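You operate a simulated robot arm through the tools that you are given. There is no shell and no other tool. Be economical: measure what you need, move in short steps, check, and stop when the job is done.

Carry out the task below with a simulated two-armed robot. There is one attempt and no reset: what you move stays moved.

JOB
Fetch the red tray and set it in the blue drum. Take the silver tray from the top of the sample bench and leave it on the shelf under the sample bench. Take the open jar from the low shelf of the carton rack and leave it on the yellow card. Stack the sealed jar marked "35" from the table of the strapping machine on top of the sealed jar that says "PVC". Put the sample jar labelled "ALU" from the top of the wooden coil table on the top of the green chest and the sample jar that says "copper" on the right end of the flap bench. The order is free. Set down upright: open jar, sample jar.

It is judged by the outcome, as a careful person would: the job done as asked, and still so three seconds after it is handed in. It fails if anything else is knocked over, pushed out of place, dropped, spilled or broken.

ROBOT AND FRAMES
Two 7-joint arms with two-finger parallel grippers on one trunk, on a base that drives. Base frame: it is fixed to the floor where the robot stands at the start and does not move with it; the origin is under the middle of the robot, x ahead of it, y to its left, z up; the surface under the hand at the start is at about z = 860. Readings come in mm, rad, newtons and seconds.
The left shoulder is at the start at [73, 182, 1086], the right one opposite. With the tool pointing down near the work surface each hand reaches from about 300 to 760 mm from the robot's upright axis, wherever it stands, measured 20 degrees to its own side. Places, roughly: blue drum (20x20 cm) [160, -1380, 460]; open jar (7x7x9 cm) [-700, 300, 400]; red tray (8x8x3 cm) [500, 100, 900]; right end of the flap bench [-6400, 1700, 800]; sample jar [-3750, 250, 1000]; sealed jar [-2000, 250, 750]; shelf under the sample bench [700, 600, 200]; silver tray (9x15x5 cm) [500, 500, 900]; top of the green chest [-3500, 1000, 600]; yellow card [-1000, 0, 1000]. Payload 3.91 kg a hand.
Tool frame (each hand has its own): the origin (TCP) lies between the finger pads and is the grasp point; the fingertips stand 30 mm ahead of it; z points along the fingers, y is the line along which they close. The gripper opens to 110 mm. The fingers are 20 mm wide and 10 mm thick; the gripper's body (48 by 112 mm) begins 55 mm behind the TCP.
Orientation is that of the tool frame in the base frame, as a unit quaternion [x, y, z, w]. With the fingers straight down and closing along the base's y, the tool's x points along the base's -x, its y along +y and its z along -z.

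CONTROLS
- The arms move only by the tool nudge_tool. It takes "left_increments", "right_increments" or both (then of equal length, played together; a hand with none holds still); each is a list of rows, each a list of 7 numbers: the shift along the tool's x, y, z in cm, then the turn, a rotation vector about the tool's x, y, z in rad, then the finger opening in cm, from 0 to 11. In form: [[tx, ty, tz, ax, ay, az, hand], ...]. A call has 1 to 12 rows; each row is the pose to reach, as a shift and turn from the pose commanded when the call began, along the tool's axes at that moment. Rows are played at 5 a second. More than 50 mm and 0.15 rad between two rows, or a gripper value outside its range, and nothing of the call is played. A pose out of reach is approached as far as the arm can. The call stops where the force on the tool passes 40 N (or 10 N more than at its start, if that is more) or the arm is blocked; 0.2 s more then pass. The fingers move at their own pace (about 72 mm/s each) and stop on an object; they squeeze with about 32 N. The grip force told is the motor's: it shows also when the fingers shut on nothing. Time passes only in rows, and 0.2 s behind the last, so rows that repeat a pose let the fingers close. The reply holds the time, the measured pose of the TCP, the force on the tool along the base axes, the opening and the grip force, in the units named above and with some noise, with the torque about the TCP (base axes, N m) and any sound that the robot's microphone picked up.
- Cameras (640 x 400 px; columns grow to the right, rows downward): "scene" is now at [154.1, 83.5, 1271.9]; the picture's right is [0.96, -0.28, 0.00], its down [-0.16, -0.56, -0.82] and it looks along [0.23, 0.78, -0.58] (base axes); focal length 214 px, centre (320, 200). "left" rides on the left gripper at [72, -17, -103] in its tool frame; the picture's right is [0.23, 0.97, 0.00], its down [-0.76, 0.18, -0.62] and it looks along [-0.61, 0.14, 0.78] (tool axes); focal length 222 px, centre (320, 200). "right" rides on the right gripper at [72, 17, -103] in its tool frame; the picture's right is [-0.23, 0.97, 0.00], its down [-0.76, -0.18, -0.62] and it looks along [-0.61, -0.14, 0.78] (tool axes); focal length 222 px, centre (320, 200). There is no depth. A picture from a camera that has moved, and an enlarged one, comes with that camera's place and axes in the base frame and with its lens.
- capture(camera): a new picture of that camera. It takes no simulated time.
- raise_lower(by): slides the trunk up (or, below 0, down) by that many mm; the arms and the scene camera ride with it, the base frame stays. It gives what a move gives, with no picture.
- roll_base(legs): drives the robot by 1 to 6 legs, each [ahead, left, turn to the left] in mm, mm and rad, along the robot's own axes; the way and the turn of a leg run together, so that a leg with both is an arc; at most 1500 mm and 3.142 rad a leg. The arms and the cameras ride along, it lands a little off, and it stops where it bumps. It gives what a move gives.
- head_to(pan, tilt): turns the head with the scene camera to pan (to the left, within 1.396 rad either way) and tilt (down, from -0.506 to 1.204), counted from straight ahead of the robot. It gives what a move gives.
- inspect(camera, box): a new picture of the part [left, top, right, bottom] of that camera's present view, enlarged. It takes no simulated time.
- hand_in(): hands the job in; it is judged then, once.

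Go step by step. Nothing tells you exact positions but the pictures and the camera data: compare them with the known pose of the tool, close in by small moves and look again before you grip or let go. The budget is 186 turns and 174 pictures, counting those below and the enlarged ones. Unless the task says otherwise, let go and move clear before handing in.

The tools are called after "Call:" by a JSON object that holds its "api" and its "payload". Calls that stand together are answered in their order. nudge_tool: Moves the arms, as the interface text tells. Its arguments: {"type":"object","properties":{"left_increments":{"type":"array"},"right_increments":{"type":"array"}},"required":[]} The other tools are called the same way: raise_lower (by) slides the trunk up or down; roll_base (legs) drives the base; head_to (pan, tilt) turns the head that bears the scene camera; capture (camera) takes a picture; inspect (camera, box) takes an enlarged picture of a part of a camera's view; hand_in () hands the job in.

At the start:

```text
clock: 0.0
left_position: [336.9, 420.3, 1195.3]
left_tcp_rot: [0.0, 1.0, 0.0, 0.0]
left_ft_force: [-0.4, 0.3, -0.7]
left_ft_torque: [-0.02, 0.03, 0.04]
left_finger_gap: 109.8
left_finger_force: 0.0
right_position: [431.2, 4.4, 1184.8]
right_tcp_rot: [0.0, 1.0, 0.0, 0.0]
right_ft_force: [0.1, -0.5, 0.5]
right_ft_torque: [-0.02, 0.02, 0.0]
right_finger_gap: 109.9
right_finger_force: 0.0
trunk travel left (down, up): [-350.0, 164.0]
robot x, y, heading: [-1.2, 0.7, 0.002]
head pan, tilt: [1.29, 0.616]
```

scene: 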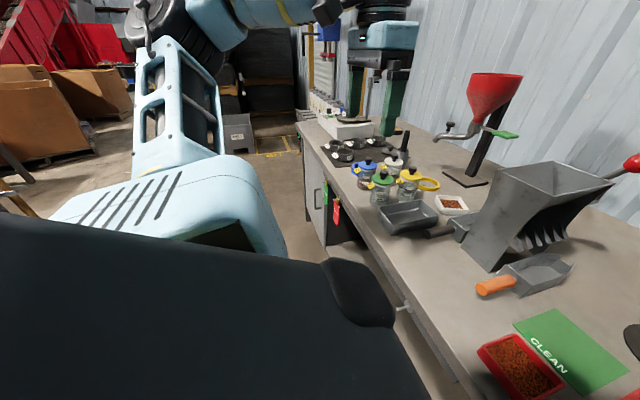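
right: 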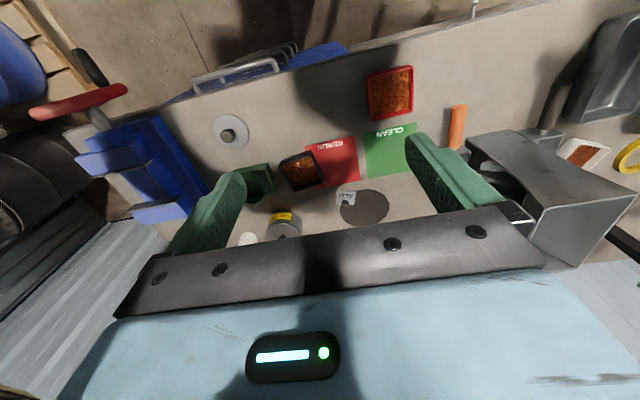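
left: 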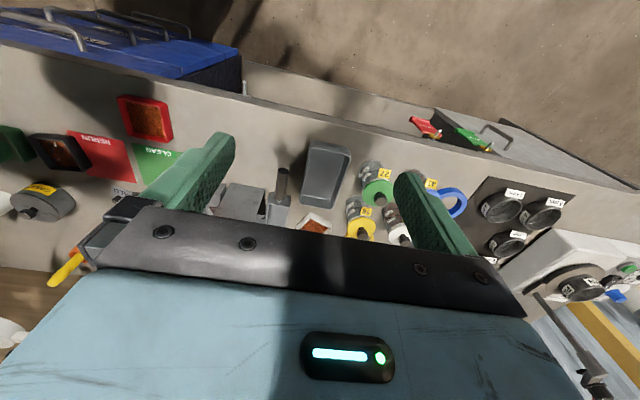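

I see the bench ahead with the red tray of granules, a grey tray/scoop further left and small jars. I'll look around with the head first.

Call:
{"api": "head_to", "payload": {"pan": 0.3, "tilt": 0.8}}

Call:
{"api": "capture", "payload": {"camera": "scene"}}

Call:
{"api": "head_to", "payload": {"pan": -1.35, "tilt": 0.5}}

Call:
{"api": "capture", "payload": {"camera": "scene"}}

```text
clock: 1.3
left_position: [336.9, 420.2, 1195.9]
left_tcp_rot: [0.001, 1.0, 0.0, 0.0]
left_ft_force: [0.1, 0.0, -0.1]
left_ft_torque: [-0.02, 0.01, 0.06]
left_finger_gap: 110.1
left_finger_force: 0.1
right_position: [432.0, 3.6, 1184.5]
right_tcp_rot: [0.0, 1.0, 0.0, 0.001]
right_ft_force: [-0.8, 0.6, 0.4]
right_ft_torque: [-0.03, -0.02, 0.01]
right_finger_gap: 110.0
right_finger_force: 0.0
trunk travel left (down, up): [-350.0, 164.0]
robot x, y, heading: [3.1, 4.2, 0.003]
head pan, tilt: [0.3, 0.799]
```

```text
170 pictures are left
camera scene: at [206.8, 23.0, 1256.5], right [0.3, -0.96, 0.0], down [-0.68, -0.21, -0.7], along [0.67, 0.21, -0.72], focal length 214 px, centre (320, 200)
```

scene: 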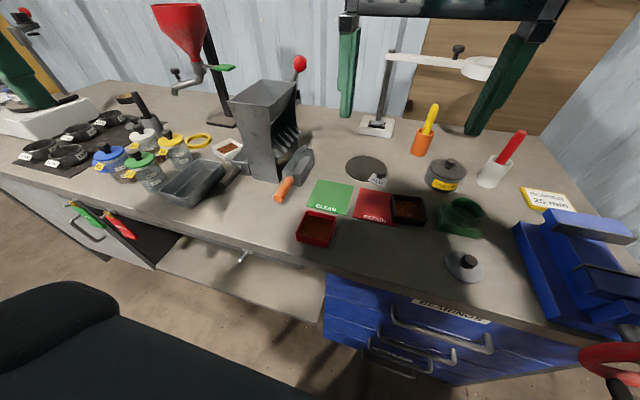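

```text
clock: 3.0
left_position: [339.0, 421.1, 1194.0]
left_tcp_rot: [0.0, 1.0, 0.0, 0.0]
left_ft_force: [-0.8, 0.4, -0.4]
left_ft_torque: [-0.02, -0.01, 0.01]
left_finger_gap: 110.1
left_finger_force: 0.2
right_position: [431.4, 4.1, 1184.7]
right_tcp_rot: [0.001, 1.0, 0.0, 0.0]
right_ft_force: [0.4, 0.1, -0.3]
right_ft_torque: [-0.01, -0.04, 0.0]
right_finger_gap: 110.0
right_finger_force: 0.0
trunk travel left (down, up): [-350.0, 164.0]
robot x, y, heading: [2.5, -0.5, -0.003]
head pan, tilt: [-1.349, 0.499]
```

```text
169 pictures are left
camera scene: at [149.8, -89.6, 1282.5], right [-0.98, -0.22, 0.0], down [-0.11, 0.47, -0.88], along [0.19, -0.86, -0.48], focal length 214 px, centre (320, 200)
```

scene: 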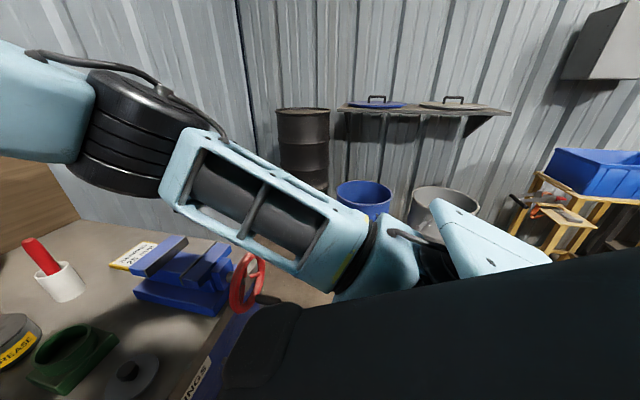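

The red tray is at about (478, 114, 890), aligned with the bench; the silver/grey tray is near (517, 472). I'll bring the right hand above the red tray first.

Call:
{"api": "nudge_tool", "payload": {"right_increments": [[-2, 4, 0, 0, 0, 0, 11], [-4, 8, 2, 0, 0, 0, 11], [-4.7, 11, 6, 0, 0, 0, 11], [-4.7, 11, 10.5, 0, 0, 0, 11], [-4.7, 11, 15, 0, 0, 0, 11], [-4.7, 11, 19, 0, 0, 0, 11], [-4.7, 11, 21, 0, 0, 0, 11]]}}

Call:
{"api": "capture", "payload": {"camera": "right"}}

Call:
{"api": "head_to", "payload": {"pan": 0.6, "tilt": 0.9}}

Call:
{"api": "capture", "payload": {"camera": "scene"}}

```text
refused: row 3 steps farther than a row can; nothing moved
```

```text
168 pictures are left
camera right: at [358.8, 20.8, 1287.3], right [0.23, 0.97, 0.0], down [0.76, -0.18, 0.62], along [0.61, -0.14, -0.78], focal length 222 px, centre (320, 200)
```

right: 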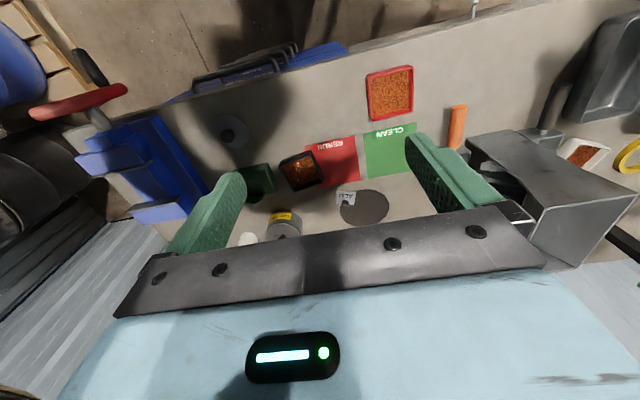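

```text
clock: 4.9
left_position: [337.5, 420.7, 1194.9]
left_tcp_rot: [0.001, 1.0, 0.0, 0.0]
left_ft_force: [0.0, 0.2, 0.5]
left_ft_torque: [0.0, 0.01, -0.04]
left_finger_gap: 110.1
left_finger_force: 0.0
right_position: [432.3, 4.0, 1183.2]
right_tcp_rot: [0.001, 1.0, 0.0, 0.0]
right_ft_force: [0.2, 0.4, -0.3]
right_ft_torque: [-0.02, 0.0, -0.01]
right_finger_gap: 109.9
right_finger_force: 0.2
trunk travel left (down, up): [-350.0, 164.0]
robot x, y, heading: [0.3, -0.1, -0.003]
head pan, tilt: [0.6, 0.901]
```

```text
167 pictures are left
camera scene: at [194.4, 39.9, 1249.9], right [0.53, -0.85, 0.0], down [-0.65, -0.41, -0.64], along [0.54, 0.34, -0.77], focal length 214 px, centre (320, 200)
```

scene: 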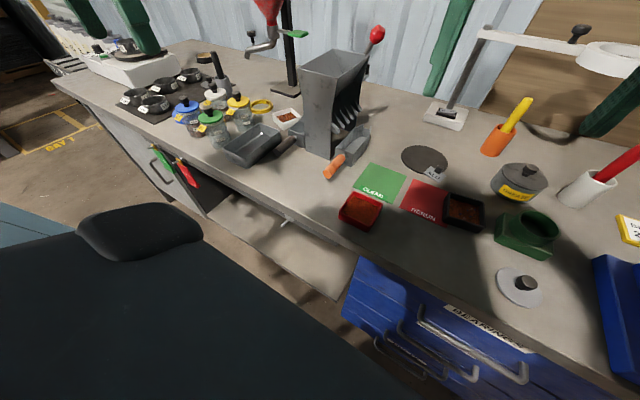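

A row step was a hair too long; I resend it with smaller steps.

Call:
{"api": "nudge_tool", "payload": {"right_increments": [[-2, 4, 0, 0, 0, 0, 11], [-4, 8, 2, 0, 0, 0, 11], [-4.7, 11, 5, 0, 0, 0, 11], [-4.7, 11, 9.5, 0, 0, 0, 11], [-4.7, 11, 14, 0, 0, 0, 11], [-4.7, 11, 18, 0, 0, 0, 11], [-4.7, 11, 21, 0, 0, 0, 11]]}}

Call:
{"api": "capture", "payload": {"camera": "right"}}

Call:
{"api": "inspect", "payload": {"camera": "left", "box": [240, 100, 480, 250]}}

```text
clock: 6.5
left_position: [337.5, 419.7, 1195.5]
left_tcp_rot: [-0.001, 1.0, -0.001, -0.001]
left_ft_force: [-0.3, 0.6, -0.7]
left_ft_torque: [0.02, -0.01, 0.03]
left_finger_gap: 109.7
left_finger_force: 0.0
right_position: [479.6, 115.0, 974.3]
right_tcp_rot: [0.0, 1.0, 0.0, 0.0]
right_ft_force: [0.6, -0.9, -0.2]
right_ft_torque: [-0.01, 0.0, -0.01]
right_finger_gap: 109.8
right_finger_force: 0.0
trunk travel left (down, up): [-350.0, 164.0]
robot x, y, heading: [-0.1, -1.1, 0.002]
head pan, tilt: [0.6, 0.901]
```

```text
166 pictures are left
camera right: at [405.5, 131.9, 1077.0], right [0.23, 0.97, 0.0], down [0.76, -0.18, 0.62], along [0.61, -0.14, -0.78], focal length 222 px, centre (320, 200)
```

right: 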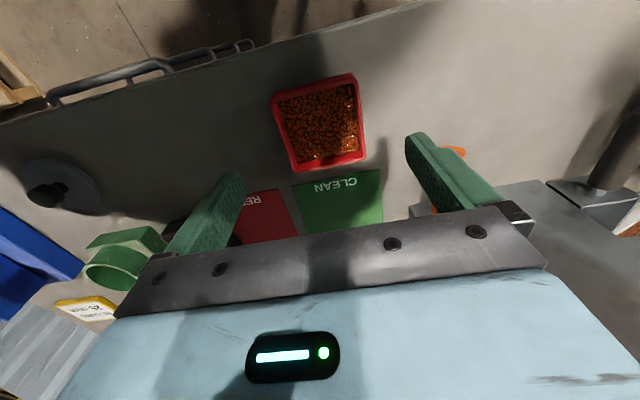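

```text
2.67 times, centred on (360, 175) of left
camera zoom: at [265.9, 403.0, 1297.4], right [-0.23, 0.97, 0.0], down [0.76, 0.18, 0.62], along [0.61, 0.14, -0.78], focal length 592 px, centre (213, 267)
```

zoom: 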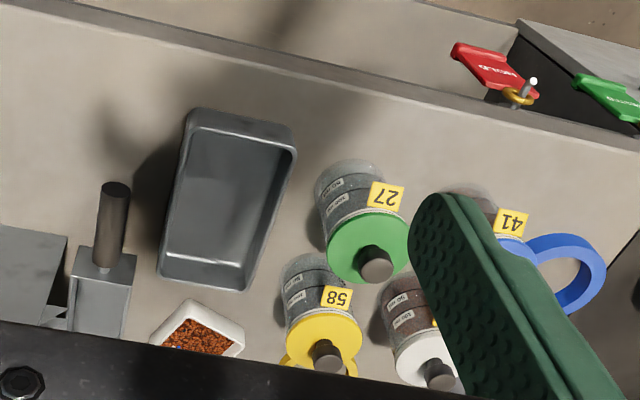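

The tray is centred at (476, 117), under the hand. Down and grip.

Call:
{"api": "nudge_tool", "payload": {"right_increments": [[0.3, 0.2, 3, 0, 0, 0, 11], [0.3, 0.2, 6, 0, 0, 0, 11], [0.3, 0.2, 7.8, 0, 0, 0, 11], [0.3, 0.2, 7.8, 0, 0, 0, 7], [0.3, 0.2, 7.8, 0, 0, 0, 4], [0.3, 0.2, 7.8, 0, 0, 0, 4], [0.3, 0.2, 7.8, 0, 0, 0, 4]]}}

Call:
{"api": "capture", "payload": {"camera": "right"}}

```text
clock: 8.1
left_position: [337.9, 420.4, 1196.0]
left_tcp_rot: [0.0, 1.0, -0.001, 0.001]
left_ft_force: [0.2, -0.3, 0.0]
left_ft_torque: [-0.01, -0.01, -0.01]
left_finger_gap: 109.9
left_finger_force: 0.1
right_position: [476.2, 117.3, 894.5]
right_tcp_rot: [0.0, 1.0, 0.001, 0.0]
right_ft_force: [0.0, 0.4, 0.1]
right_ft_torque: [-0.01, -0.07, 0.01]
right_finger_gap: 73.6
right_finger_force: 31.8
trunk travel left (down, up): [-350.0, 164.0]
robot x, y, heading: [0.6, -0.9, 0.001]
head pan, tilt: [0.6, 0.901]
```

```text
164 pictures are left
camera right: at [402.7, 134.4, 999.7], right [0.23, 0.97, 0.0], down [0.76, -0.18, 0.62], along [0.61, -0.14, -0.78], focal length 222 px, centre (320, 200)
```

right: 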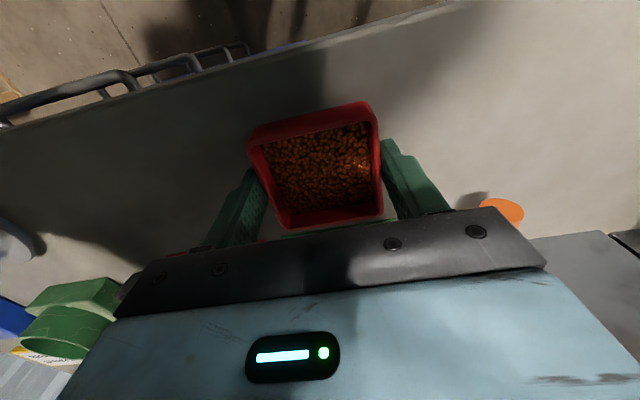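

The tray is gripped at 73.6 mm. I lift it gently, draw it back, and look at the drum side.

Call:
{"api": "nudge_tool", "payload": {"right_increments": [[0, 0, -1, 0, 0, 0, 4], [0, 0, -3, 0, 0, 0, 4], [0, 0, -6, 0, 0, 0, 4], [1, 0, -10, 0, 0, 0, 4], [3, -2, -14, 0, 0, 0, 4], [5, -5, -17, 0, 0, 0, 4], [7, -8, -19, 0, 0, 0, 4], [9, -12, -20, 0, 0, 0, 4], [10, -15, -21, 0, 0, 0, 4], [11, -18, -22, 0, 0, 0, 4], [12, -21, -23, 0, 0, 0, 4]]}}

Call:
{"api": "capture", "payload": {"camera": "right"}}

Call:
{"api": "head_to", "payload": {"pan": -1.39, "tilt": 0.7}}

Call:
{"api": "capture", "payload": {"camera": "scene"}}

Call:
{"api": "head_to", "payload": {"pan": 1.39, "tilt": 0.4}}

Call:
{"api": "capture", "payload": {"camera": "scene"}}

```text
clock: 10.5
left_position: [336.9, 418.7, 1194.3]
left_tcp_rot: [0.0, 1.0, 0.0, 0.001]
left_ft_force: [-0.1, -0.6, 0.6]
left_ft_torque: [0.02, -0.04, -0.02]
left_finger_gap: 109.8
left_finger_force: 0.0
right_position: [355.2, -95.3, 1126.3]
right_tcp_rot: [0.001, 1.0, -0.001, 0.003]
right_ft_force: [3.4, 15.6, -27.6]
right_ft_torque: [-2.23, -1.65, -1.38]
right_finger_gap: 73.6
right_finger_force: 32.2
trunk travel left (down, up): [-350.0, 164.0]
robot x, y, heading: [-1.1, -3.3, 0.003]
head pan, tilt: [0.6, 0.901]
```

```text
163 pictures are left
camera right: at [280.4, -77.7, 1228.2], right [0.23, 0.97, 0.0], down [0.76, -0.18, 0.63], along [0.61, -0.14, -0.78], focal length 222 px, centre (320, 200)
```

right: 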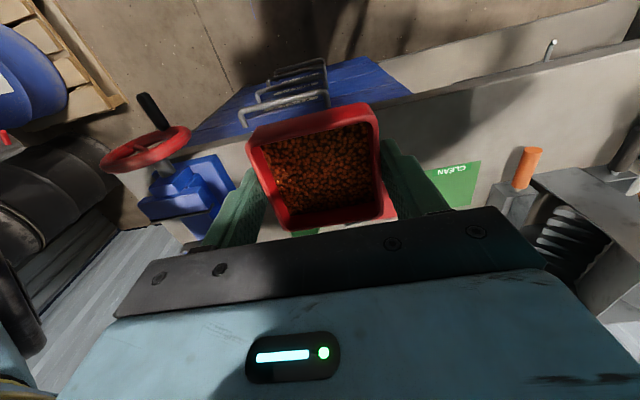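

```text
clock: 12.4
left_position: [337.7, 419.2, 1195.2]
left_tcp_rot: [0.0, 1.0, 0.0, 0.0]
left_ft_force: [1.0, -0.1, -0.3]
left_ft_torque: [0.01, -0.05, 0.0]
left_finger_gap: 110.0
left_finger_force: 0.0
right_position: [355.1, -94.0, 1125.3]
right_tcp_rot: [0.0, 1.0, 0.0, 0.0]
right_ft_force: [-0.4, -0.5, -0.8]
right_ft_torque: [0.0, 0.05, -0.01]
right_finger_gap: 73.6
right_finger_force: 32.2
trunk travel left (down, up): [-350.0, 164.0]
robot x, y, heading: [0.3, 4.5, -0.003]
head pan, tilt: [-1.389, 0.7]
```

```text
162 pictures are left
camera scene: at [145.2, -84.8, 1264.7], right [-0.98, -0.18, 0.0], down [-0.12, 0.63, -0.76], along [0.14, -0.75, -0.64], focal length 214 px, centre (320, 200)
```

scene: 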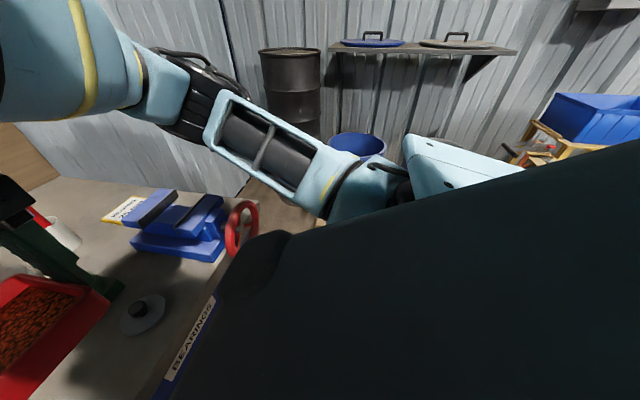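

```text
clock: 14.8
left_position: [337.8, 420.9, 1195.2]
left_tcp_rot: [0.001, 1.0, 0.0, 0.001]
left_ft_force: [-0.1, -0.6, 0.0]
left_ft_torque: [0.0, 0.0, -0.02]
left_finger_gap: 110.1
left_finger_force: 0.1
right_position: [358.0, -94.8, 1126.3]
right_tcp_rot: [0.005, 1.0, 0.0, -0.001]
right_ft_force: [55.2, 23.3, -3.2]
right_ft_torque: [-3.05, 6.54, -2.64]
right_finger_gap: 73.6
right_finger_force: 32.1
trunk travel left (down, up): [-350.0, 164.0]
robot x, y, heading: [1.0, 0.8, 0.001]
head pan, tilt: [1.389, 0.4]
```

```text
161 pictures are left
camera scene: at [206.7, 49.5, 1286.9], right [0.55, -0.84, 0.0], down [-0.36, -0.24, -0.9], along [0.75, 0.49, -0.44], focal length 214 px, centre (320, 200)
```

scene: 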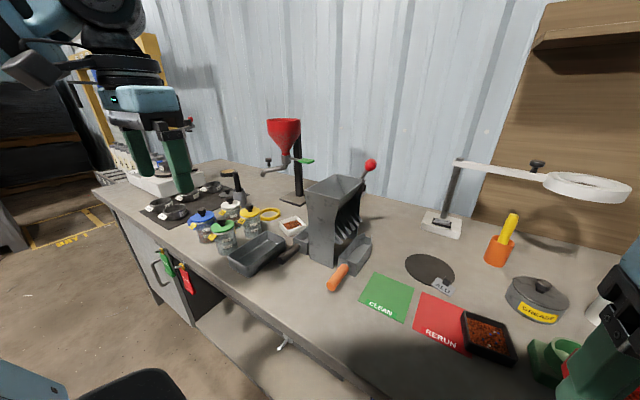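

The head seems to have met the raised right hand (55 N). I swing the head back a bit and move the hand away from it.

Call:
{"api": "head_to", "payload": {"pan": 0.4, "tilt": 0.4}}

Call:
{"api": "nudge_tool", "payload": {"right_increments": [[-3, -2, 0, 0, 0, 0, 4], [-6, -5, 0, 0, 0, 0, 4], [-8, -9, 0, 0, 0, 0, 4], [-8, -13, 0, 0, 0, 0, 4], [-8, -13, 0, 0, 0, 0, 4]]}}

Call:
{"api": "capture", "payload": {"camera": "right"}}

Call:
{"api": "capture", "payload": {"camera": "scene"}}

```text
clock: 16.1
left_position: [338.3, 419.9, 1194.8]
left_tcp_rot: [0.0, 1.0, -0.001, -0.001]
left_ft_force: [0.0, 0.4, 0.1]
left_ft_torque: [-0.02, -0.02, 0.02]
left_finger_gap: 110.0
left_finger_force: 0.0
right_position: [354.8, -93.2, 1126.3]
right_tcp_rot: [-0.002, 1.0, 0.0, 0.0]
right_ft_force: [0.3, 0.0, -1.6]
right_ft_torque: [-0.05, 0.01, 0.0]
right_finger_gap: 73.8
right_finger_force: 32.2
trunk travel left (down, up): [-350.0, 164.0]
robot x, y, heading: [1.4, 1.1, -0.004]
head pan, tilt: [0.4, 0.4]
```

```text
clock: 17.3
left_position: [337.4, 420.3, 1194.1]
left_tcp_rot: [-0.001, 1.0, 0.0, 0.0]
left_ft_force: [-0.6, 0.5, -0.3]
left_ft_torque: [0.0, 0.07, 0.02]
left_finger_gap: 110.0
left_finger_force: 0.0
right_position: [438.4, -221.4, 1126.8]
right_tcp_rot: [0.0, 1.0, 0.0, 0.0]
right_ft_force: [0.3, -0.3, -1.2]
right_ft_torque: [0.01, 0.0, -0.01]
right_finger_gap: 73.4
right_finger_force: 31.8
trunk travel left (down, up): [-350.0, 164.0]
robot x, y, heading: [2.5, -0.2, 0.001]
head pan, tilt: [0.4, 0.4]
```

```text
160 pictures are left
camera right: at [364.5, -205.0, 1229.9], right [0.23, 0.97, 0.0], down [0.76, -0.18, 0.62], along [0.61, -0.14, -0.78], focal length 222 px, centre (320, 200)
```

right: 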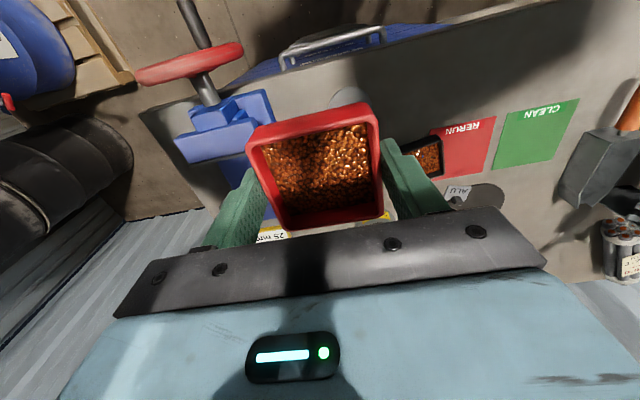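

```text
159 pictures are left
camera scene: at [215.5, 35.9, 1291.5], right [0.39, -0.92, 0.0], down [-0.36, -0.15, -0.92], along [0.85, 0.36, -0.39], focal length 214 px, centre (320, 200)
```

scene: 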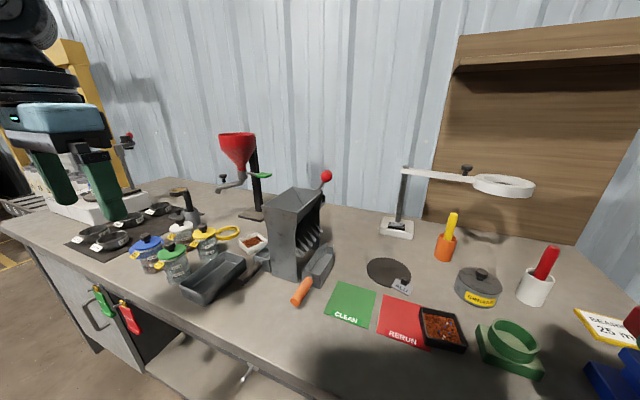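

Tray still full and level. I back off 150 mm from the bench and turn right to face the drum.

Call:
{"api": "roll_base", "payload": {"legs": [[-150, 0, 0], [0, 0, -0.8]]}}

Call:
{"api": "head_to", "payload": {"pan": -0.6, "tilt": 0.5}}

Call:
{"api": "capture", "payload": {"camera": "scene"}}

```text
clock: 20.8
left_position: [386.2, 44.5, 1196.1]
left_tcp_rot: [0.393, 0.919, 0.0, -0.001]
left_ft_force: [-0.2, 0.4, 0.6]
left_ft_torque: [0.01, -0.03, -0.02]
left_finger_gap: 109.9
left_finger_force: 0.1
right_position: [-10.6, -469.8, 1126.3]
right_tcp_rot: [0.394, 0.919, 0.0, 0.0]
right_ft_force: [-0.6, -0.4, -1.5]
right_ft_torque: [0.01, -0.01, -0.01]
right_finger_gap: 73.6
right_finger_force: 31.8
trunk travel left (down, up): [-350.0, 164.0]
robot x, y, heading: [-152.0, 1.4, -0.814]
head pan, tilt: [0.4, 0.4]
```

```text
clock: 22.1
left_position: [385.8, 45.5, 1195.3]
left_tcp_rot: [0.394, 0.919, 0.001, -0.001]
left_ft_force: [0.0, 0.5, 0.2]
left_ft_torque: [-0.01, 0.01, -0.01]
left_finger_gap: 109.7
left_finger_force: 0.0
right_position: [-9.7, -470.0, 1127.3]
right_tcp_rot: [0.395, 0.919, 0.0, 0.0]
right_ft_force: [0.2, 0.0, -1.3]
right_ft_torque: [-0.01, 0.0, 0.02]
right_finger_gap: 73.8
right_finger_force: 32.0
trunk travel left (down, up): [-350.0, 164.0]
robot x, y, heading: [-149.0, -4.3, -0.808]
head pan, tilt: [-0.6, 0.499]
```

```text
158 pictures are left
camera scene: at [-47.7, -186.2, 1282.5], right [-0.99, -0.16, 0.0], down [-0.08, 0.47, -0.88], along [0.14, -0.87, -0.48], focal length 214 px, centre (320, 200)
```

scene: 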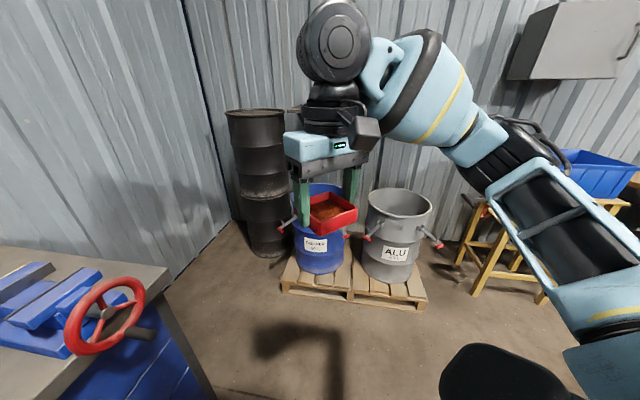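

The blue drum stands on a pallet at about (140, -1390). I finish the turn and approach.

Call:
{"api": "roll_base", "payload": {"legs": [[0, 0, -0.76], [450, 0, 0], [0, 250, 0]]}}

Call:
{"api": "head_to", "payload": {"pan": 0.0, "tilt": 0.7}}

Call:
{"api": "capture", "payload": {"camera": "scene"}}

```text
clock: 29.3
left_position: [525.2, -798.5, 1194.4]
left_tcp_rot: [0.704, 0.71, 0.0, 0.0]
left_ft_force: [0.8, -0.3, 0.5]
left_ft_torque: [0.01, 0.01, 0.0]
left_finger_gap: 110.1
left_finger_force: 0.2
right_position: [-116.0, -903.5, 1127.3]
right_tcp_rot: [0.704, 0.71, 0.0, 0.001]
right_ft_force: [0.8, -1.0, -1.4]
right_ft_torque: [-0.01, 0.0, 0.03]
right_finger_gap: 73.6
right_finger_force: 32.3
trunk travel left (down, up): [-350.0, 164.0]
robot x, y, heading: [104.3, -465.5, -1.557]
head pan, tilt: [-0.6, 0.499]
```

```text
clock: 30.3
left_position: [524.0, -798.7, 1195.2]
left_tcp_rot: [0.703, 0.711, 0.0, 0.0]
left_ft_force: [0.2, 0.4, 0.4]
left_ft_torque: [-0.03, -0.02, -0.01]
left_finger_gap: 109.8
left_finger_force: 0.1
right_position: [-117.0, -903.3, 1127.3]
right_tcp_rot: [0.705, 0.709, 0.0, 0.0]
right_ft_force: [0.0, -0.8, -0.5]
right_ft_torque: [0.0, 0.01, -0.03]
right_finger_gap: 73.7
right_finger_force: 31.9
trunk travel left (down, up): [-350.0, 164.0]
robot x, y, heading: [105.2, -465.2, -1.565]
head pan, tilt: [0.0, 0.7]
```

```text
157 pictures are left
camera scene: at [102.6, -682.4, 1264.8], right [-1.0, -0.01, 0.0], down [0.0, 0.64, -0.77], along [0.01, -0.77, -0.64], focal length 214 px, centre (320, 200)
```

scene: 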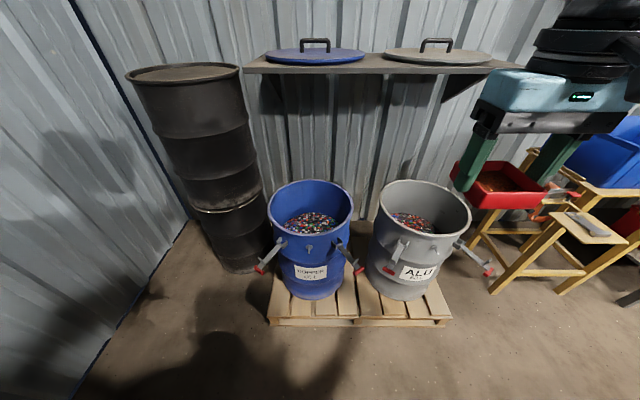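

The drum holds coloured pellets at about z 460, rim near 640, centre about (155, -1380). I drive nearer, lower the trunk, then check.

Call:
{"api": "roll_base", "payload": {"legs": [[280, 0, 0]]}}

Call:
{"api": "raise_lower", "payload": {"by": -300}}

Call:
{"api": "head_to", "payload": {"pan": 0.0, "tilt": 0.9}}

Call:
{"api": "capture", "payload": {"camera": "scene"}}

```text
clock: 32.2
left_position: [527.0, -1077.7, 1195.7]
left_tcp_rot: [0.704, 0.71, 0.0, -0.001]
left_ft_force: [-0.2, -0.2, -0.3]
left_ft_torque: [0.02, -0.01, 0.05]
left_finger_gap: 110.1
left_finger_force: 0.0
right_position: [-113.9, -1182.5, 1126.0]
right_tcp_rot: [0.705, 0.709, 0.0, 0.0]
right_ft_force: [0.8, -0.4, -1.9]
right_ft_torque: [0.0, 0.04, 0.0]
right_finger_gap: 73.4
right_finger_force: 31.9
trunk travel left (down, up): [-350.0, 164.0]
robot x, y, heading: [106.0, -742.3, -1.568]
head pan, tilt: [0.0, 0.7]
```

```text
clock: 35.2
left_position: [527.6, -1077.6, 894.9]
left_tcp_rot: [0.705, 0.71, 0.0, 0.0]
left_ft_force: [0.5, -1.4, 0.1]
left_ft_torque: [0.03, -0.03, 0.0]
left_finger_gap: 110.0
left_finger_force: 0.0
right_position: [-114.1, -1182.7, 826.9]
right_tcp_rot: [0.705, 0.71, -0.001, 0.0]
right_ft_force: [0.7, -0.5, -1.3]
right_ft_torque: [-0.01, 0.01, 0.04]
right_finger_gap: 73.8
right_finger_force: 31.9
trunk travel left (down, up): [-50.0, 464.0]
robot x, y, heading: [108.7, -747.6, -1.564]
head pan, tilt: [0.0, 0.7]
```

```text
clock: 36.0
left_position: [528.5, -1077.9, 895.3]
left_tcp_rot: [0.704, 0.71, -0.001, 0.0]
left_ft_force: [-1.0, -0.5, -0.1]
left_ft_torque: [0.03, 0.0, -0.01]
left_finger_gap: 110.0
left_finger_force: 0.1
right_position: [-113.8, -1183.0, 826.7]
right_tcp_rot: [0.705, 0.71, 0.0, 0.0]
right_ft_force: [0.5, 0.0, -1.2]
right_ft_torque: [0.04, -0.02, 0.0]
right_finger_gap: 73.6
right_finger_force: 31.8
trunk travel left (down, up): [-50.0, 464.0]
robot x, y, heading: [104.6, -744.4, -1.564]
head pan, tilt: [0.0, 0.901]
```

```text
156 pictures are left
camera scene: at [105.5, -1056.8, 920.0], right [-1.0, -0.01, 0.0], down [-0.01, 0.78, -0.62], along [0.0, -0.62, -0.78], focal length 214 px, centre (320, 200)
```

scene: 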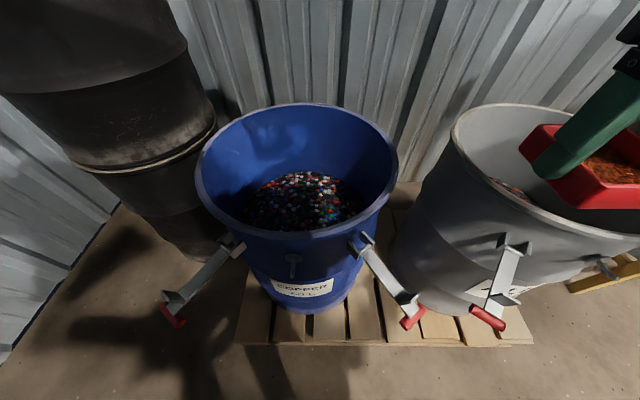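

Drum contents are centred near (154, -1378), rim z≈656. I move over it and partly down.

Call:
{"api": "nudge_tool", "payload": {"right_increments": [[-3, 3.9, 0, 0, 0, 0, 4], [-6, 7.7, 0, 0, 0, 0, 4], [-9, 11.5, 0, 0, 0, 0, 4], [-12, 15.3, 0, 0, 0, 0, 4], [-15, 19.1, 0, 0, 0, 0, 4], [-18, 22.9, 0, 0, 0, 0, 4], [-19.5, 26.8, 0, 0, 0, 0, 4], [-19.5, 26.8, 4, 0, 0, 0, 4], [-19.5, 26.8, 8, 0, 0, 0, 4], [-19.5, 26.8, 12, 0, 0, 0, 4]]}}

Call:
{"api": "capture", "payload": {"camera": "right"}}

Call:
{"api": "capture", "payload": {"camera": "scene"}}

```text
clock: 38.2
left_position: [527.5, -1078.4, 895.4]
left_tcp_rot: [0.705, 0.709, 0.001, 0.0]
left_ft_force: [-1.4, -0.5, 0.6]
left_ft_torque: [0.01, -0.01, -0.05]
left_finger_gap: 110.1
left_finger_force: 0.0
right_position: [157.1, -1374.2, 706.9]
right_tcp_rot: [0.706, 0.709, 0.001, 0.0]
right_ft_force: [0.3, 1.4, -0.9]
right_ft_torque: [0.01, 0.01, -0.02]
right_finger_gap: 73.6
right_finger_force: 32.0
trunk travel left (down, up): [-50.0, 464.0]
robot x, y, heading: [102.5, -742.9, -1.563]
head pan, tilt: [0.0, 0.901]
```

```text
155 pictures are left
camera right: at [173.1, -1301.5, 810.0], right [0.98, -0.22, 0.0], down [-0.17, -0.76, 0.62], along [-0.14, -0.61, -0.78], focal length 222 px, centre (320, 200)
```

right: 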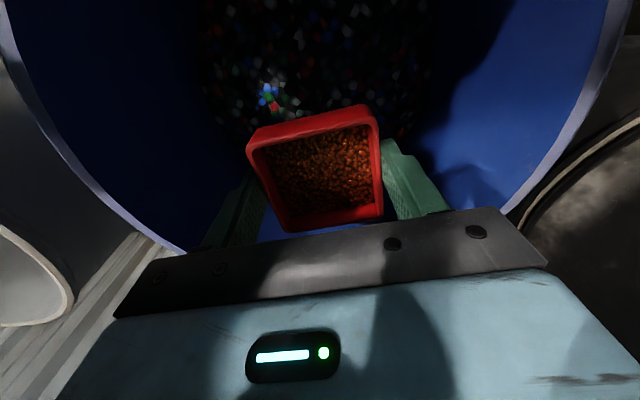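

```text
154 pictures are left
camera scene: at [105.5, -1057.1, 919.8], right [-1.0, -0.01, 0.0], down [-0.01, 0.78, -0.62], along [0.0, -0.62, -0.78], focal length 214 px, centre (320, 200)
```

scene: 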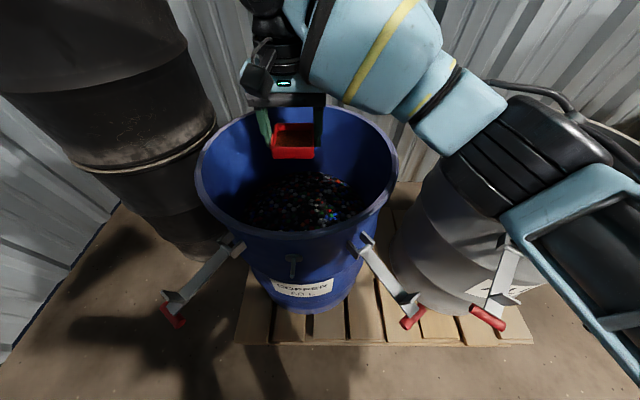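

The tray is centred in the drum, but the right elbow rides low near the grey drum. I raise the trunk first so the elbow gains height, then lower the hand and look.

Call:
{"api": "raise_lower", "payload": {"by": 200}}

Call:
{"api": "nudge_tool", "payload": {"right_increments": [[0, 0, 4, 0, 0, 0, 4], [0, 0, 8, 0, 0, 0, 4], [0, 0, 12, 0, 0, 0, 4], [0, 0, 16, 0, 0, 0, 4], [0, 0, 20, 0, 0, 0, 4]]}}

Call:
{"api": "capture", "payload": {"camera": "scene"}}

```text
clock: 40.4
left_position: [528.4, -1078.3, 1093.3]
left_tcp_rot: [0.705, 0.71, 0.0, 0.0]
left_ft_force: [-0.3, -0.1, 0.9]
left_ft_torque: [-0.03, 0.02, -0.03]
left_finger_gap: 109.8
left_finger_force: 0.0
right_position: [148.4, -1377.9, 901.4]
right_tcp_rot: [0.708, 0.706, 0.001, -0.003]
right_ft_force: [-0.2, -0.3, -1.5]
right_ft_torque: [0.03, 0.01, -0.01]
right_finger_gap: 73.5
right_finger_force: 31.6
trunk travel left (down, up): [-250.0, 264.0]
robot x, y, heading: [106.5, -744.3, -1.563]
head pan, tilt: [0.0, 0.901]
```

```text
clock: 41.5
left_position: [527.7, -1078.2, 1093.8]
left_tcp_rot: [0.704, 0.71, 0.0, 0.001]
left_ft_force: [0.4, -0.8, -1.0]
left_ft_torque: [0.03, 0.02, -0.01]
left_finger_gap: 110.0
left_finger_force: 0.0
right_position: [156.3, -1375.4, 703.8]
right_tcp_rot: [0.704, 0.71, -0.002, 0.0]
right_ft_force: [0.2, 1.1, -1.3]
right_ft_torque: [0.01, -0.02, 0.0]
right_finger_gap: 73.5
right_finger_force: 31.8
trunk travel left (down, up): [-250.0, 264.0]
robot x, y, heading: [104.6, -743.3, -1.565]
head pan, tilt: [0.0, 0.901]
```

```text
153 pictures are left
camera scene: at [105.0, -979.7, 1147.6], right [-1.0, -0.01, 0.0], down [-0.01, 0.78, -0.62], along [0.0, -0.62, -0.78], focal length 214 px, centre (320, 200)
```

scene: 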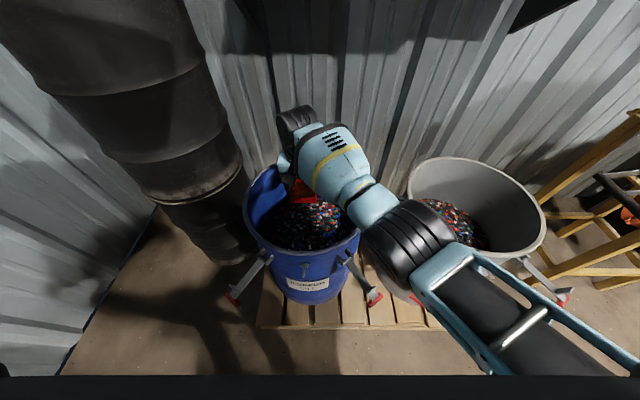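

Elbow now clear above the rims. I lower further to about z 580 and check.

Call:
{"api": "nudge_tool", "payload": {"right_increments": [[0, 0.2, 3, 0, 0, 0, 4], [0, 0.2, 6, 0, 0, 0, 4], [0, 0.2, 9, 0, 0, 0, 4], [0, 0.2, 12, 0, 0, 0, 4]]}}

Call:
{"api": "capture", "payload": {"camera": "scene"}}

Call:
{"api": "capture", "payload": {"camera": "right"}}

```text
clock: 42.8
left_position: [526.7, -1078.2, 1095.8]
left_tcp_rot: [0.704, 0.71, -0.001, 0.0]
left_ft_force: [-0.5, -0.7, 0.5]
left_ft_torque: [0.02, 0.0, -0.01]
left_finger_gap: 109.9
left_finger_force: 0.2
right_position: [111.4, -1370.6, 568.9]
right_tcp_rot: [0.72, 0.694, -0.007, -0.017]
right_ft_force: [-1.0, 0.7, -1.2]
right_ft_torque: [-0.01, 0.0, 0.0]
right_finger_gap: 73.6
right_finger_force: 31.9
right hand out of reach, approached as far as the arm can: row 3, 4
trunk travel left (down, up): [-250.0, 264.0]
robot x, y, heading: [105.9, -741.9, -1.561]
head pan, tilt: [0.0, 0.901]
stopped in row 4 (right hand): the arm was blocked; the commanded pose is now the measured one
```

```text
152 pictures are left
camera scene: at [104.7, -979.3, 1147.7], right [-1.0, -0.01, 0.0], down [-0.01, 0.78, -0.62], along [0.0, -0.62, -0.78], focal length 214 px, centre (320, 200)
```

scene: 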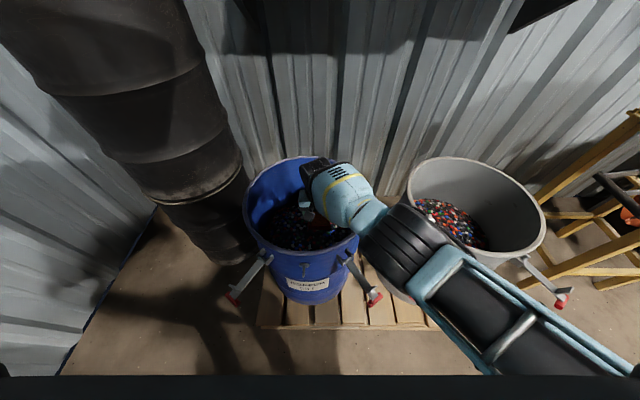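

```text
151 pictures are left
camera right: at [134.7, -1299.7, 673.4], right [0.96, -0.26, -0.04], down [-0.18, -0.76, 0.62], along [-0.19, -0.59, -0.79], focal length 222 px, centre (320, 200)
```

right: 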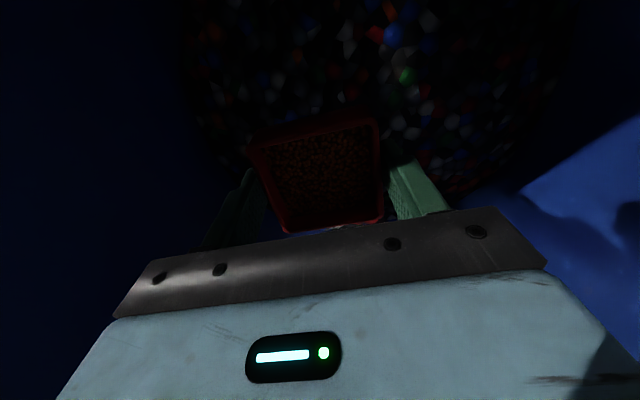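

The arm reached its extent there. I back the hand up 10 cm, straighten it, and lower the trunk instead.

Call:
{"api": "nudge_tool", "payload": {"right_increments": [[0, 1, -3, -0.01, -0.005, -0.01, 4], [0, 2, -6, -0.02, -0.01, -0.03, 4], [-0.3, 3, -9, -0.034, -0.014, -0.042, 4], [-0.5, 4.2, -10, -0.034, -0.014, -0.042, 4], [-0.5, 4.2, -10, -0.034, -0.014, -0.042, 4]]}}

Call:
{"api": "raise_lower", "payload": {"by": -110}}

Call:
{"api": "capture", "payload": {"camera": "scene"}}

```text
clock: 44.0
left_position: [527.3, -1078.2, 1095.3]
left_tcp_rot: [0.705, 0.709, -0.001, 0.0]
left_ft_force: [-0.8, 0.1, -0.7]
left_ft_torque: [-0.04, 0.02, 0.0]
left_finger_gap: 110.1
left_finger_force: 0.0
right_position: [144.2, -1378.0, 661.1]
right_tcp_rot: [0.711, 0.703, -0.001, -0.009]
right_ft_force: [-0.5, 0.4, -1.3]
right_ft_torque: [0.0, 0.05, 0.0]
right_finger_gap: 73.2
right_finger_force: 32.2
trunk travel left (down, up): [-250.0, 264.0]
robot x, y, heading: [106.5, -743.1, -1.563]
head pan, tilt: [0.0, 0.901]
```

```text
clock: 45.4
left_position: [526.8, -1076.8, 987.5]
left_tcp_rot: [0.705, 0.709, -0.001, 0.001]
left_ft_force: [-0.3, -0.1, -0.4]
left_ft_torque: [0.03, 0.02, 0.01]
left_finger_gap: 109.9
left_finger_force: 0.0
right_position: [135.1, -1388.3, 558.8]
right_tcp_rot: [0.714, 0.7, -0.012, -0.003]
right_ft_force: [-0.9, 0.4, -1.9]
right_ft_torque: [0.02, 0.0, 0.01]
right_finger_gap: 73.4
right_finger_force: 32.4
trunk travel left (down, up): [-140.0, 374.0]
robot x, y, heading: [105.3, -742.9, -1.567]
head pan, tilt: [0.0, 0.901]
```

```text
150 pictures are left
camera scene: at [104.5, -1019.5, 1023.7], right [-1.0, -0.01, 0.0], down [-0.01, 0.78, -0.62], along [0.0, -0.62, -0.78], focal length 214 px, centre (320, 200)
```

scene: 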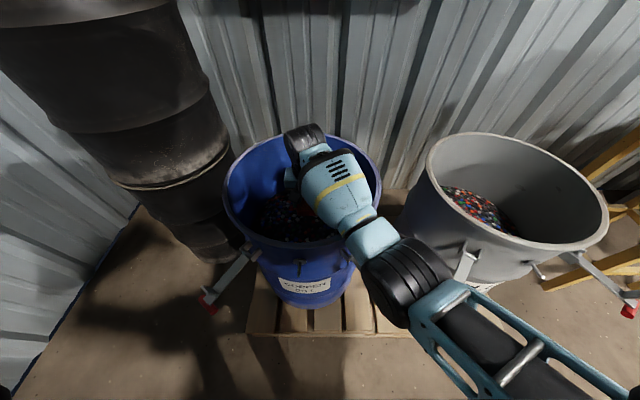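

Hand is in the drum at z 559. I lower the last 6 cm gently, watching the force.

Call:
{"api": "nudge_tool", "payload": {"right_increments": [[-0.2, 0.6, 1, -0.01, 0.006, -0.01, 4], [-0.5, 1.2, 2.5, -0.021, 0.013, -0.025, 4], [-0.5, 1.2, 4, -0.021, 0.013, -0.025, 4], [-0.5, 1.2, 5, -0.021, 0.013, -0.025, 4], [-0.5, 1.2, 5.5, -0.021, 0.013, -0.025, 4], [-0.5, 1.2, 5.9, -0.021, 0.013, -0.025, 4]]}}

Call:
{"api": "capture", "payload": {"camera": "right"}}

Call:
{"api": "capture", "payload": {"camera": "scene"}}

```text
clock: 47.0
left_position: [530.7, -1067.3, 986.0]
left_tcp_rot: [0.704, 0.71, -0.004, 0.003]
left_ft_force: [-0.4, 0.1, 0.1]
left_ft_torque: [0.01, -0.02, -0.04]
left_finger_gap: 110.1
left_finger_force: 0.0
right_position: [148.0, -1394.3, 510.7]
right_tcp_rot: [0.707, 0.707, -0.008, 0.01]
right_ft_force: [-0.2, -1.0, -0.8]
right_ft_torque: [0.03, -0.01, 0.01]
right_finger_gap: 73.8
right_finger_force: 31.7
trunk travel left (down, up): [-140.0, 374.0]
robot x, y, heading: [105.1, -744.9, -1.562]
head pan, tilt: [0.0, 0.901]
stopped in row 6 (right hand): the arm was blocked; the commanded pose is now the measured one
```

```text
149 pictures are left
camera right: at [164.3, -1319.8, 611.7], right [0.97, -0.23, 0.01], down [-0.18, -0.75, 0.64], along [-0.14, -0.63, -0.77], focal length 222 px, centre (320, 200)
```

right: 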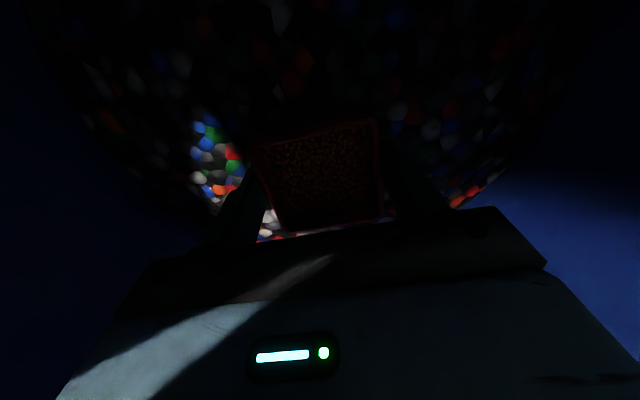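

```text
148 pictures are left
camera scene: at [108.3, -1010.1, 1024.7], right [-1.0, -0.01, 0.0], down [-0.01, 0.78, -0.63], along [0.0, -0.63, -0.78], focal length 214 px, centre (320, 200)
```

scene: 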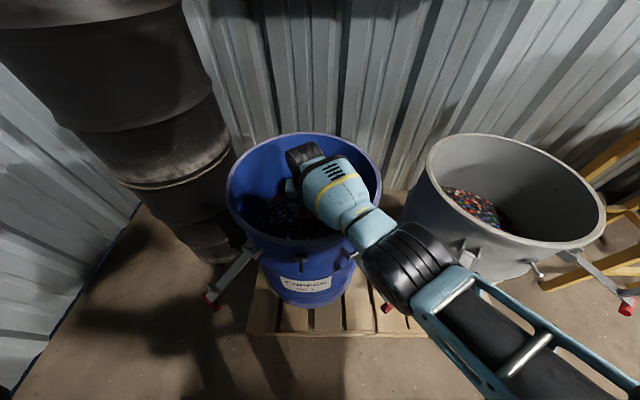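

The forearm is apparently pressing on the drum rim (trunk shifted slightly, no tool force). I back up out of the drum and will come in steeper, from nearer.

Call:
{"api": "nudge_tool", "payload": {"right_increments": [[0, 0, -3, 0, 0, 0, 4], [0, 0, -7, 0, 0, 0, 4], [0, 0, -11, 0, 0, 0, 4], [0, 0, -15, 0, 0, 0, 4], [0, 0, -19, 0, 0, 0, 4], [0, 0, -23, 0, 0, 0, 4], [0, 0, -25, 0, 0, 0, 4]]}}

Call:
{"api": "head_to", "payload": {"pan": 0.0, "tilt": 1.2}}

Call:
{"api": "capture", "payload": {"camera": "scene"}}

Call:
{"api": "capture", "payload": {"camera": "right"}}

```text
clock: 48.6
left_position: [527.9, -1077.2, 985.6]
left_tcp_rot: [0.704, 0.71, 0.0, 0.0]
left_ft_force: [0.7, 0.0, 0.0]
left_ft_torque: [-0.01, -0.02, 0.02]
left_finger_gap: 109.9
left_finger_force: 0.1
right_position: [148.7, -1394.5, 753.4]
right_tcp_rot: [0.706, 0.708, 0.001, 0.005]
right_ft_force: [0.1, -0.2, -1.4]
right_ft_torque: [-0.02, 0.0, -0.01]
right_finger_gap: 73.6
right_finger_force: 31.6
trunk travel left (down, up): [-140.0, 374.0]
robot x, y, heading: [107.6, -743.4, -1.562]
head pan, tilt: [0.0, 0.901]
```

```text
clock: 49.4
left_position: [528.5, -1077.7, 985.8]
left_tcp_rot: [0.704, 0.71, 0.0, 0.0]
left_ft_force: [0.3, -0.8, -0.2]
left_ft_torque: [0.0, 0.0, 0.02]
left_finger_gap: 110.2
left_finger_force: 0.0
right_position: [148.0, -1394.3, 753.2]
right_tcp_rot: [0.707, 0.707, 0.001, 0.004]
right_ft_force: [0.3, 0.2, -0.9]
right_ft_torque: [0.0, 0.01, -0.02]
right_finger_gap: 73.8
right_finger_force: 32.0
trunk travel left (down, up): [-140.0, 374.0]
robot x, y, heading: [104.4, -741.0, -1.562]
head pan, tilt: [0.0, 1.201]
```

```text
147 pictures are left
camera scene: at [105.2, -1000.9, 1003.0], right [-1.0, -0.01, 0.0], down [-0.01, 0.93, -0.36], along [0.0, -0.36, -0.93], focal length 214 px, centre (320, 200)
```

scene: 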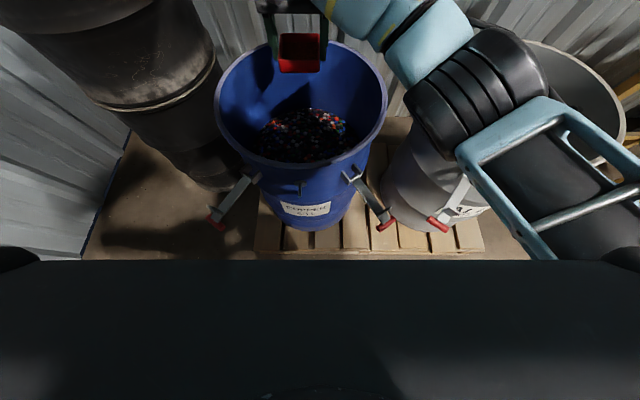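

```text
146 pictures are left
camera right: at [163.1, -1321.7, 855.3], right [0.97, -0.23, 0.01], down [-0.18, -0.76, 0.63], along [-0.13, -0.61, -0.78], focal length 222 px, centre (320, 200)
```

right: 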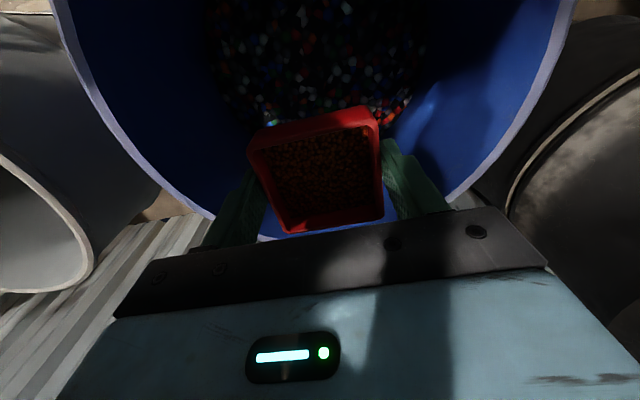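

I'll come 50 mm nearer, raise the trunk by 120 mm and set the tray towards the near half of the drum, so the forearm is steeper.

Call:
{"api": "roll_base", "payload": {"legs": [[50, 0, 0]]}}

Call:
{"api": "raise_lower", "payload": {"by": 120}}

Call:
{"api": "nudge_tool", "payload": {"right_increments": [[4, 0, 2, 0, 0, 0, 4], [8, 0, 5, 0, 0, 0, 4], [10, 0, 9, 0, 0, 0, 4], [10, 0, 13.5, 0, 0, 0, 4], [10, 0, 18, 0, 0, 0, 4], [10, 0, 22, 0, 0, 0, 4], [10, 0, 25, 0, 0, 0, 4], [10, 0, 28, 0, 0, 0, 4]]}}

Call:
{"api": "capture", "payload": {"camera": "scene"}}

Call:
{"api": "capture", "payload": {"camera": "right"}}

```text
clock: 50.3
left_position: [526.5, -1127.7, 984.9]
left_tcp_rot: [0.705, 0.71, 0.0, 0.0]
left_ft_force: [-0.2, -0.6, -1.0]
left_ft_torque: [0.02, -0.01, -0.04]
left_finger_gap: 109.8
left_finger_force: 0.0
right_position: [146.6, -1445.0, 751.5]
right_tcp_rot: [0.706, 0.708, 0.001, 0.004]
right_ft_force: [0.2, -0.5, -1.7]
right_ft_torque: [0.01, 0.01, 0.02]
right_finger_gap: 73.9
right_finger_force: 32.0
trunk travel left (down, up): [-140.0, 374.0]
robot x, y, heading: [104.0, -791.5, -1.564]
head pan, tilt: [0.0, 1.201]
```

```text
clock: 51.8
left_position: [528.1, -1126.8, 1105.5]
left_tcp_rot: [0.705, 0.71, 0.0, 0.0]
left_ft_force: [-0.3, -0.5, -0.8]
left_ft_torque: [0.01, -0.01, 0.02]
left_finger_gap: 110.2
left_finger_force: 0.0
right_position: [116.2, -1452.9, 841.5]
right_tcp_rot: [0.725, 0.689, 0.011, -0.019]
right_ft_force: [0.2, -0.2, -1.0]
right_ft_torque: [0.0, 0.0, -0.02]
right_finger_gap: 73.3
right_finger_force: 32.3
trunk travel left (down, up): [-260.0, 254.0]
robot x, y, heading: [103.4, -792.0, -1.56]
head pan, tilt: [0.0, 1.201]
```

```text
clock: 53.6
left_position: [528.7, -1127.4, 1105.6]
left_tcp_rot: [0.704, 0.71, 0.0, 0.001]
left_ft_force: [-0.4, 0.4, -0.3]
left_ft_torque: [-0.02, -0.05, -0.02]
left_finger_gap: 109.9
left_finger_force: 0.1
right_position: [149.1, -1346.1, 590.3]
right_tcp_rot: [0.706, 0.708, 0.001, 0.005]
right_ft_force: [0.5, 0.3, -2.3]
right_ft_torque: [0.02, 0.01, -0.02]
right_finger_gap: 73.5
right_finger_force: 32.2
trunk travel left (down, up): [-260.0, 254.0]
robot x, y, heading: [106.6, -792.0, -1.567]
head pan, tilt: [0.0, 1.201]
```

```text
145 pictures are left
camera scene: at [105.2, -1005.6, 1138.1], right [-1.0, -0.01, 0.0], down [-0.01, 0.93, -0.36], along [0.0, -0.36, -0.93], focal length 214 px, centre (320, 200)
```

scene: 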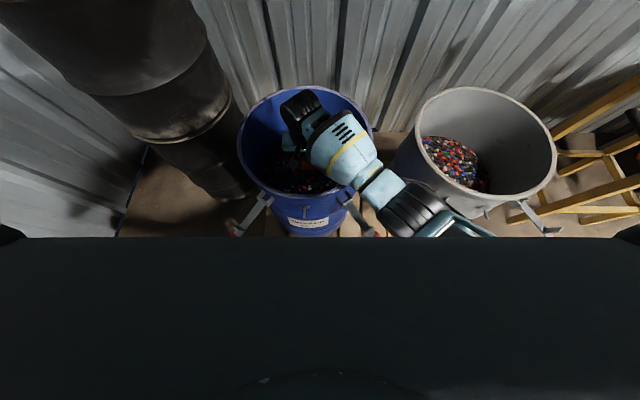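

```text
144 pictures are left
camera right: at [165.5, -1273.0, 693.4], right [0.97, -0.23, 0.01], down [-0.18, -0.76, 0.63], along [-0.13, -0.61, -0.78], focal length 222 px, centre (320, 200)
```

right: 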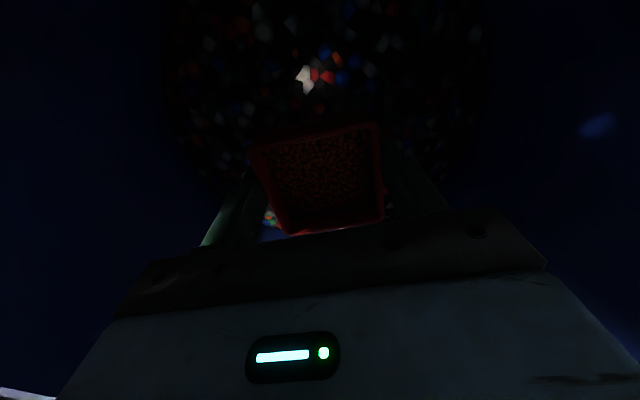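

Within reach and clear now. I lower the last stretch in small rows.

Call:
{"api": "nudge_tool", "payload": {"right_increments": [[0, 0, 2.5, 0, 0, 0, 4], [0, 0, 5, 0, 0, 0, 4], [0, 0, 6.5, 0, 0, 0, 4], [0, 0, 7.5, 0, 0, 0, 4], [0, 0, 8.2, 0, 0, 0, 4], [0, 0, 8.8, 0, 0, 0, 4]]}}

Call:
{"api": "capture", "payload": {"camera": "scene"}}

```text
clock: 55.0
left_position: [528.2, -1126.7, 1104.5]
left_tcp_rot: [0.705, 0.709, -0.001, 0.0]
left_ft_force: [0.1, -0.1, 0.5]
left_ft_torque: [0.0, 0.03, 0.01]
left_finger_gap: 110.0
left_finger_force: 0.1
right_position: [151.4, -1347.7, 503.5]
right_tcp_rot: [0.707, 0.707, 0.0, 0.005]
right_ft_force: [0.3, -0.5, -2.0]
right_ft_torque: [0.04, 0.01, -0.01]
right_finger_gap: 73.6
right_finger_force: 31.9
trunk travel left (down, up): [-260.0, 254.0]
robot x, y, heading: [106.1, -794.9, -1.563]
head pan, tilt: [0.0, 1.201]
```

```text
143 pictures are left
camera scene: at [105.1, -1005.5, 1138.2], right [-1.0, -0.01, 0.0], down [-0.01, 0.93, -0.36], along [0.0, -0.36, -0.93], focal length 214 px, centre (320, 200)
```

scene: 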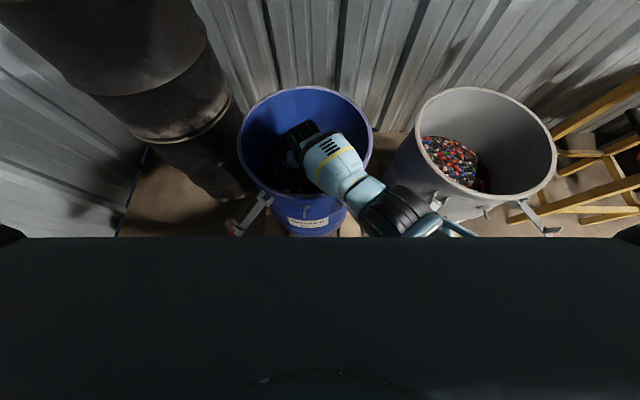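

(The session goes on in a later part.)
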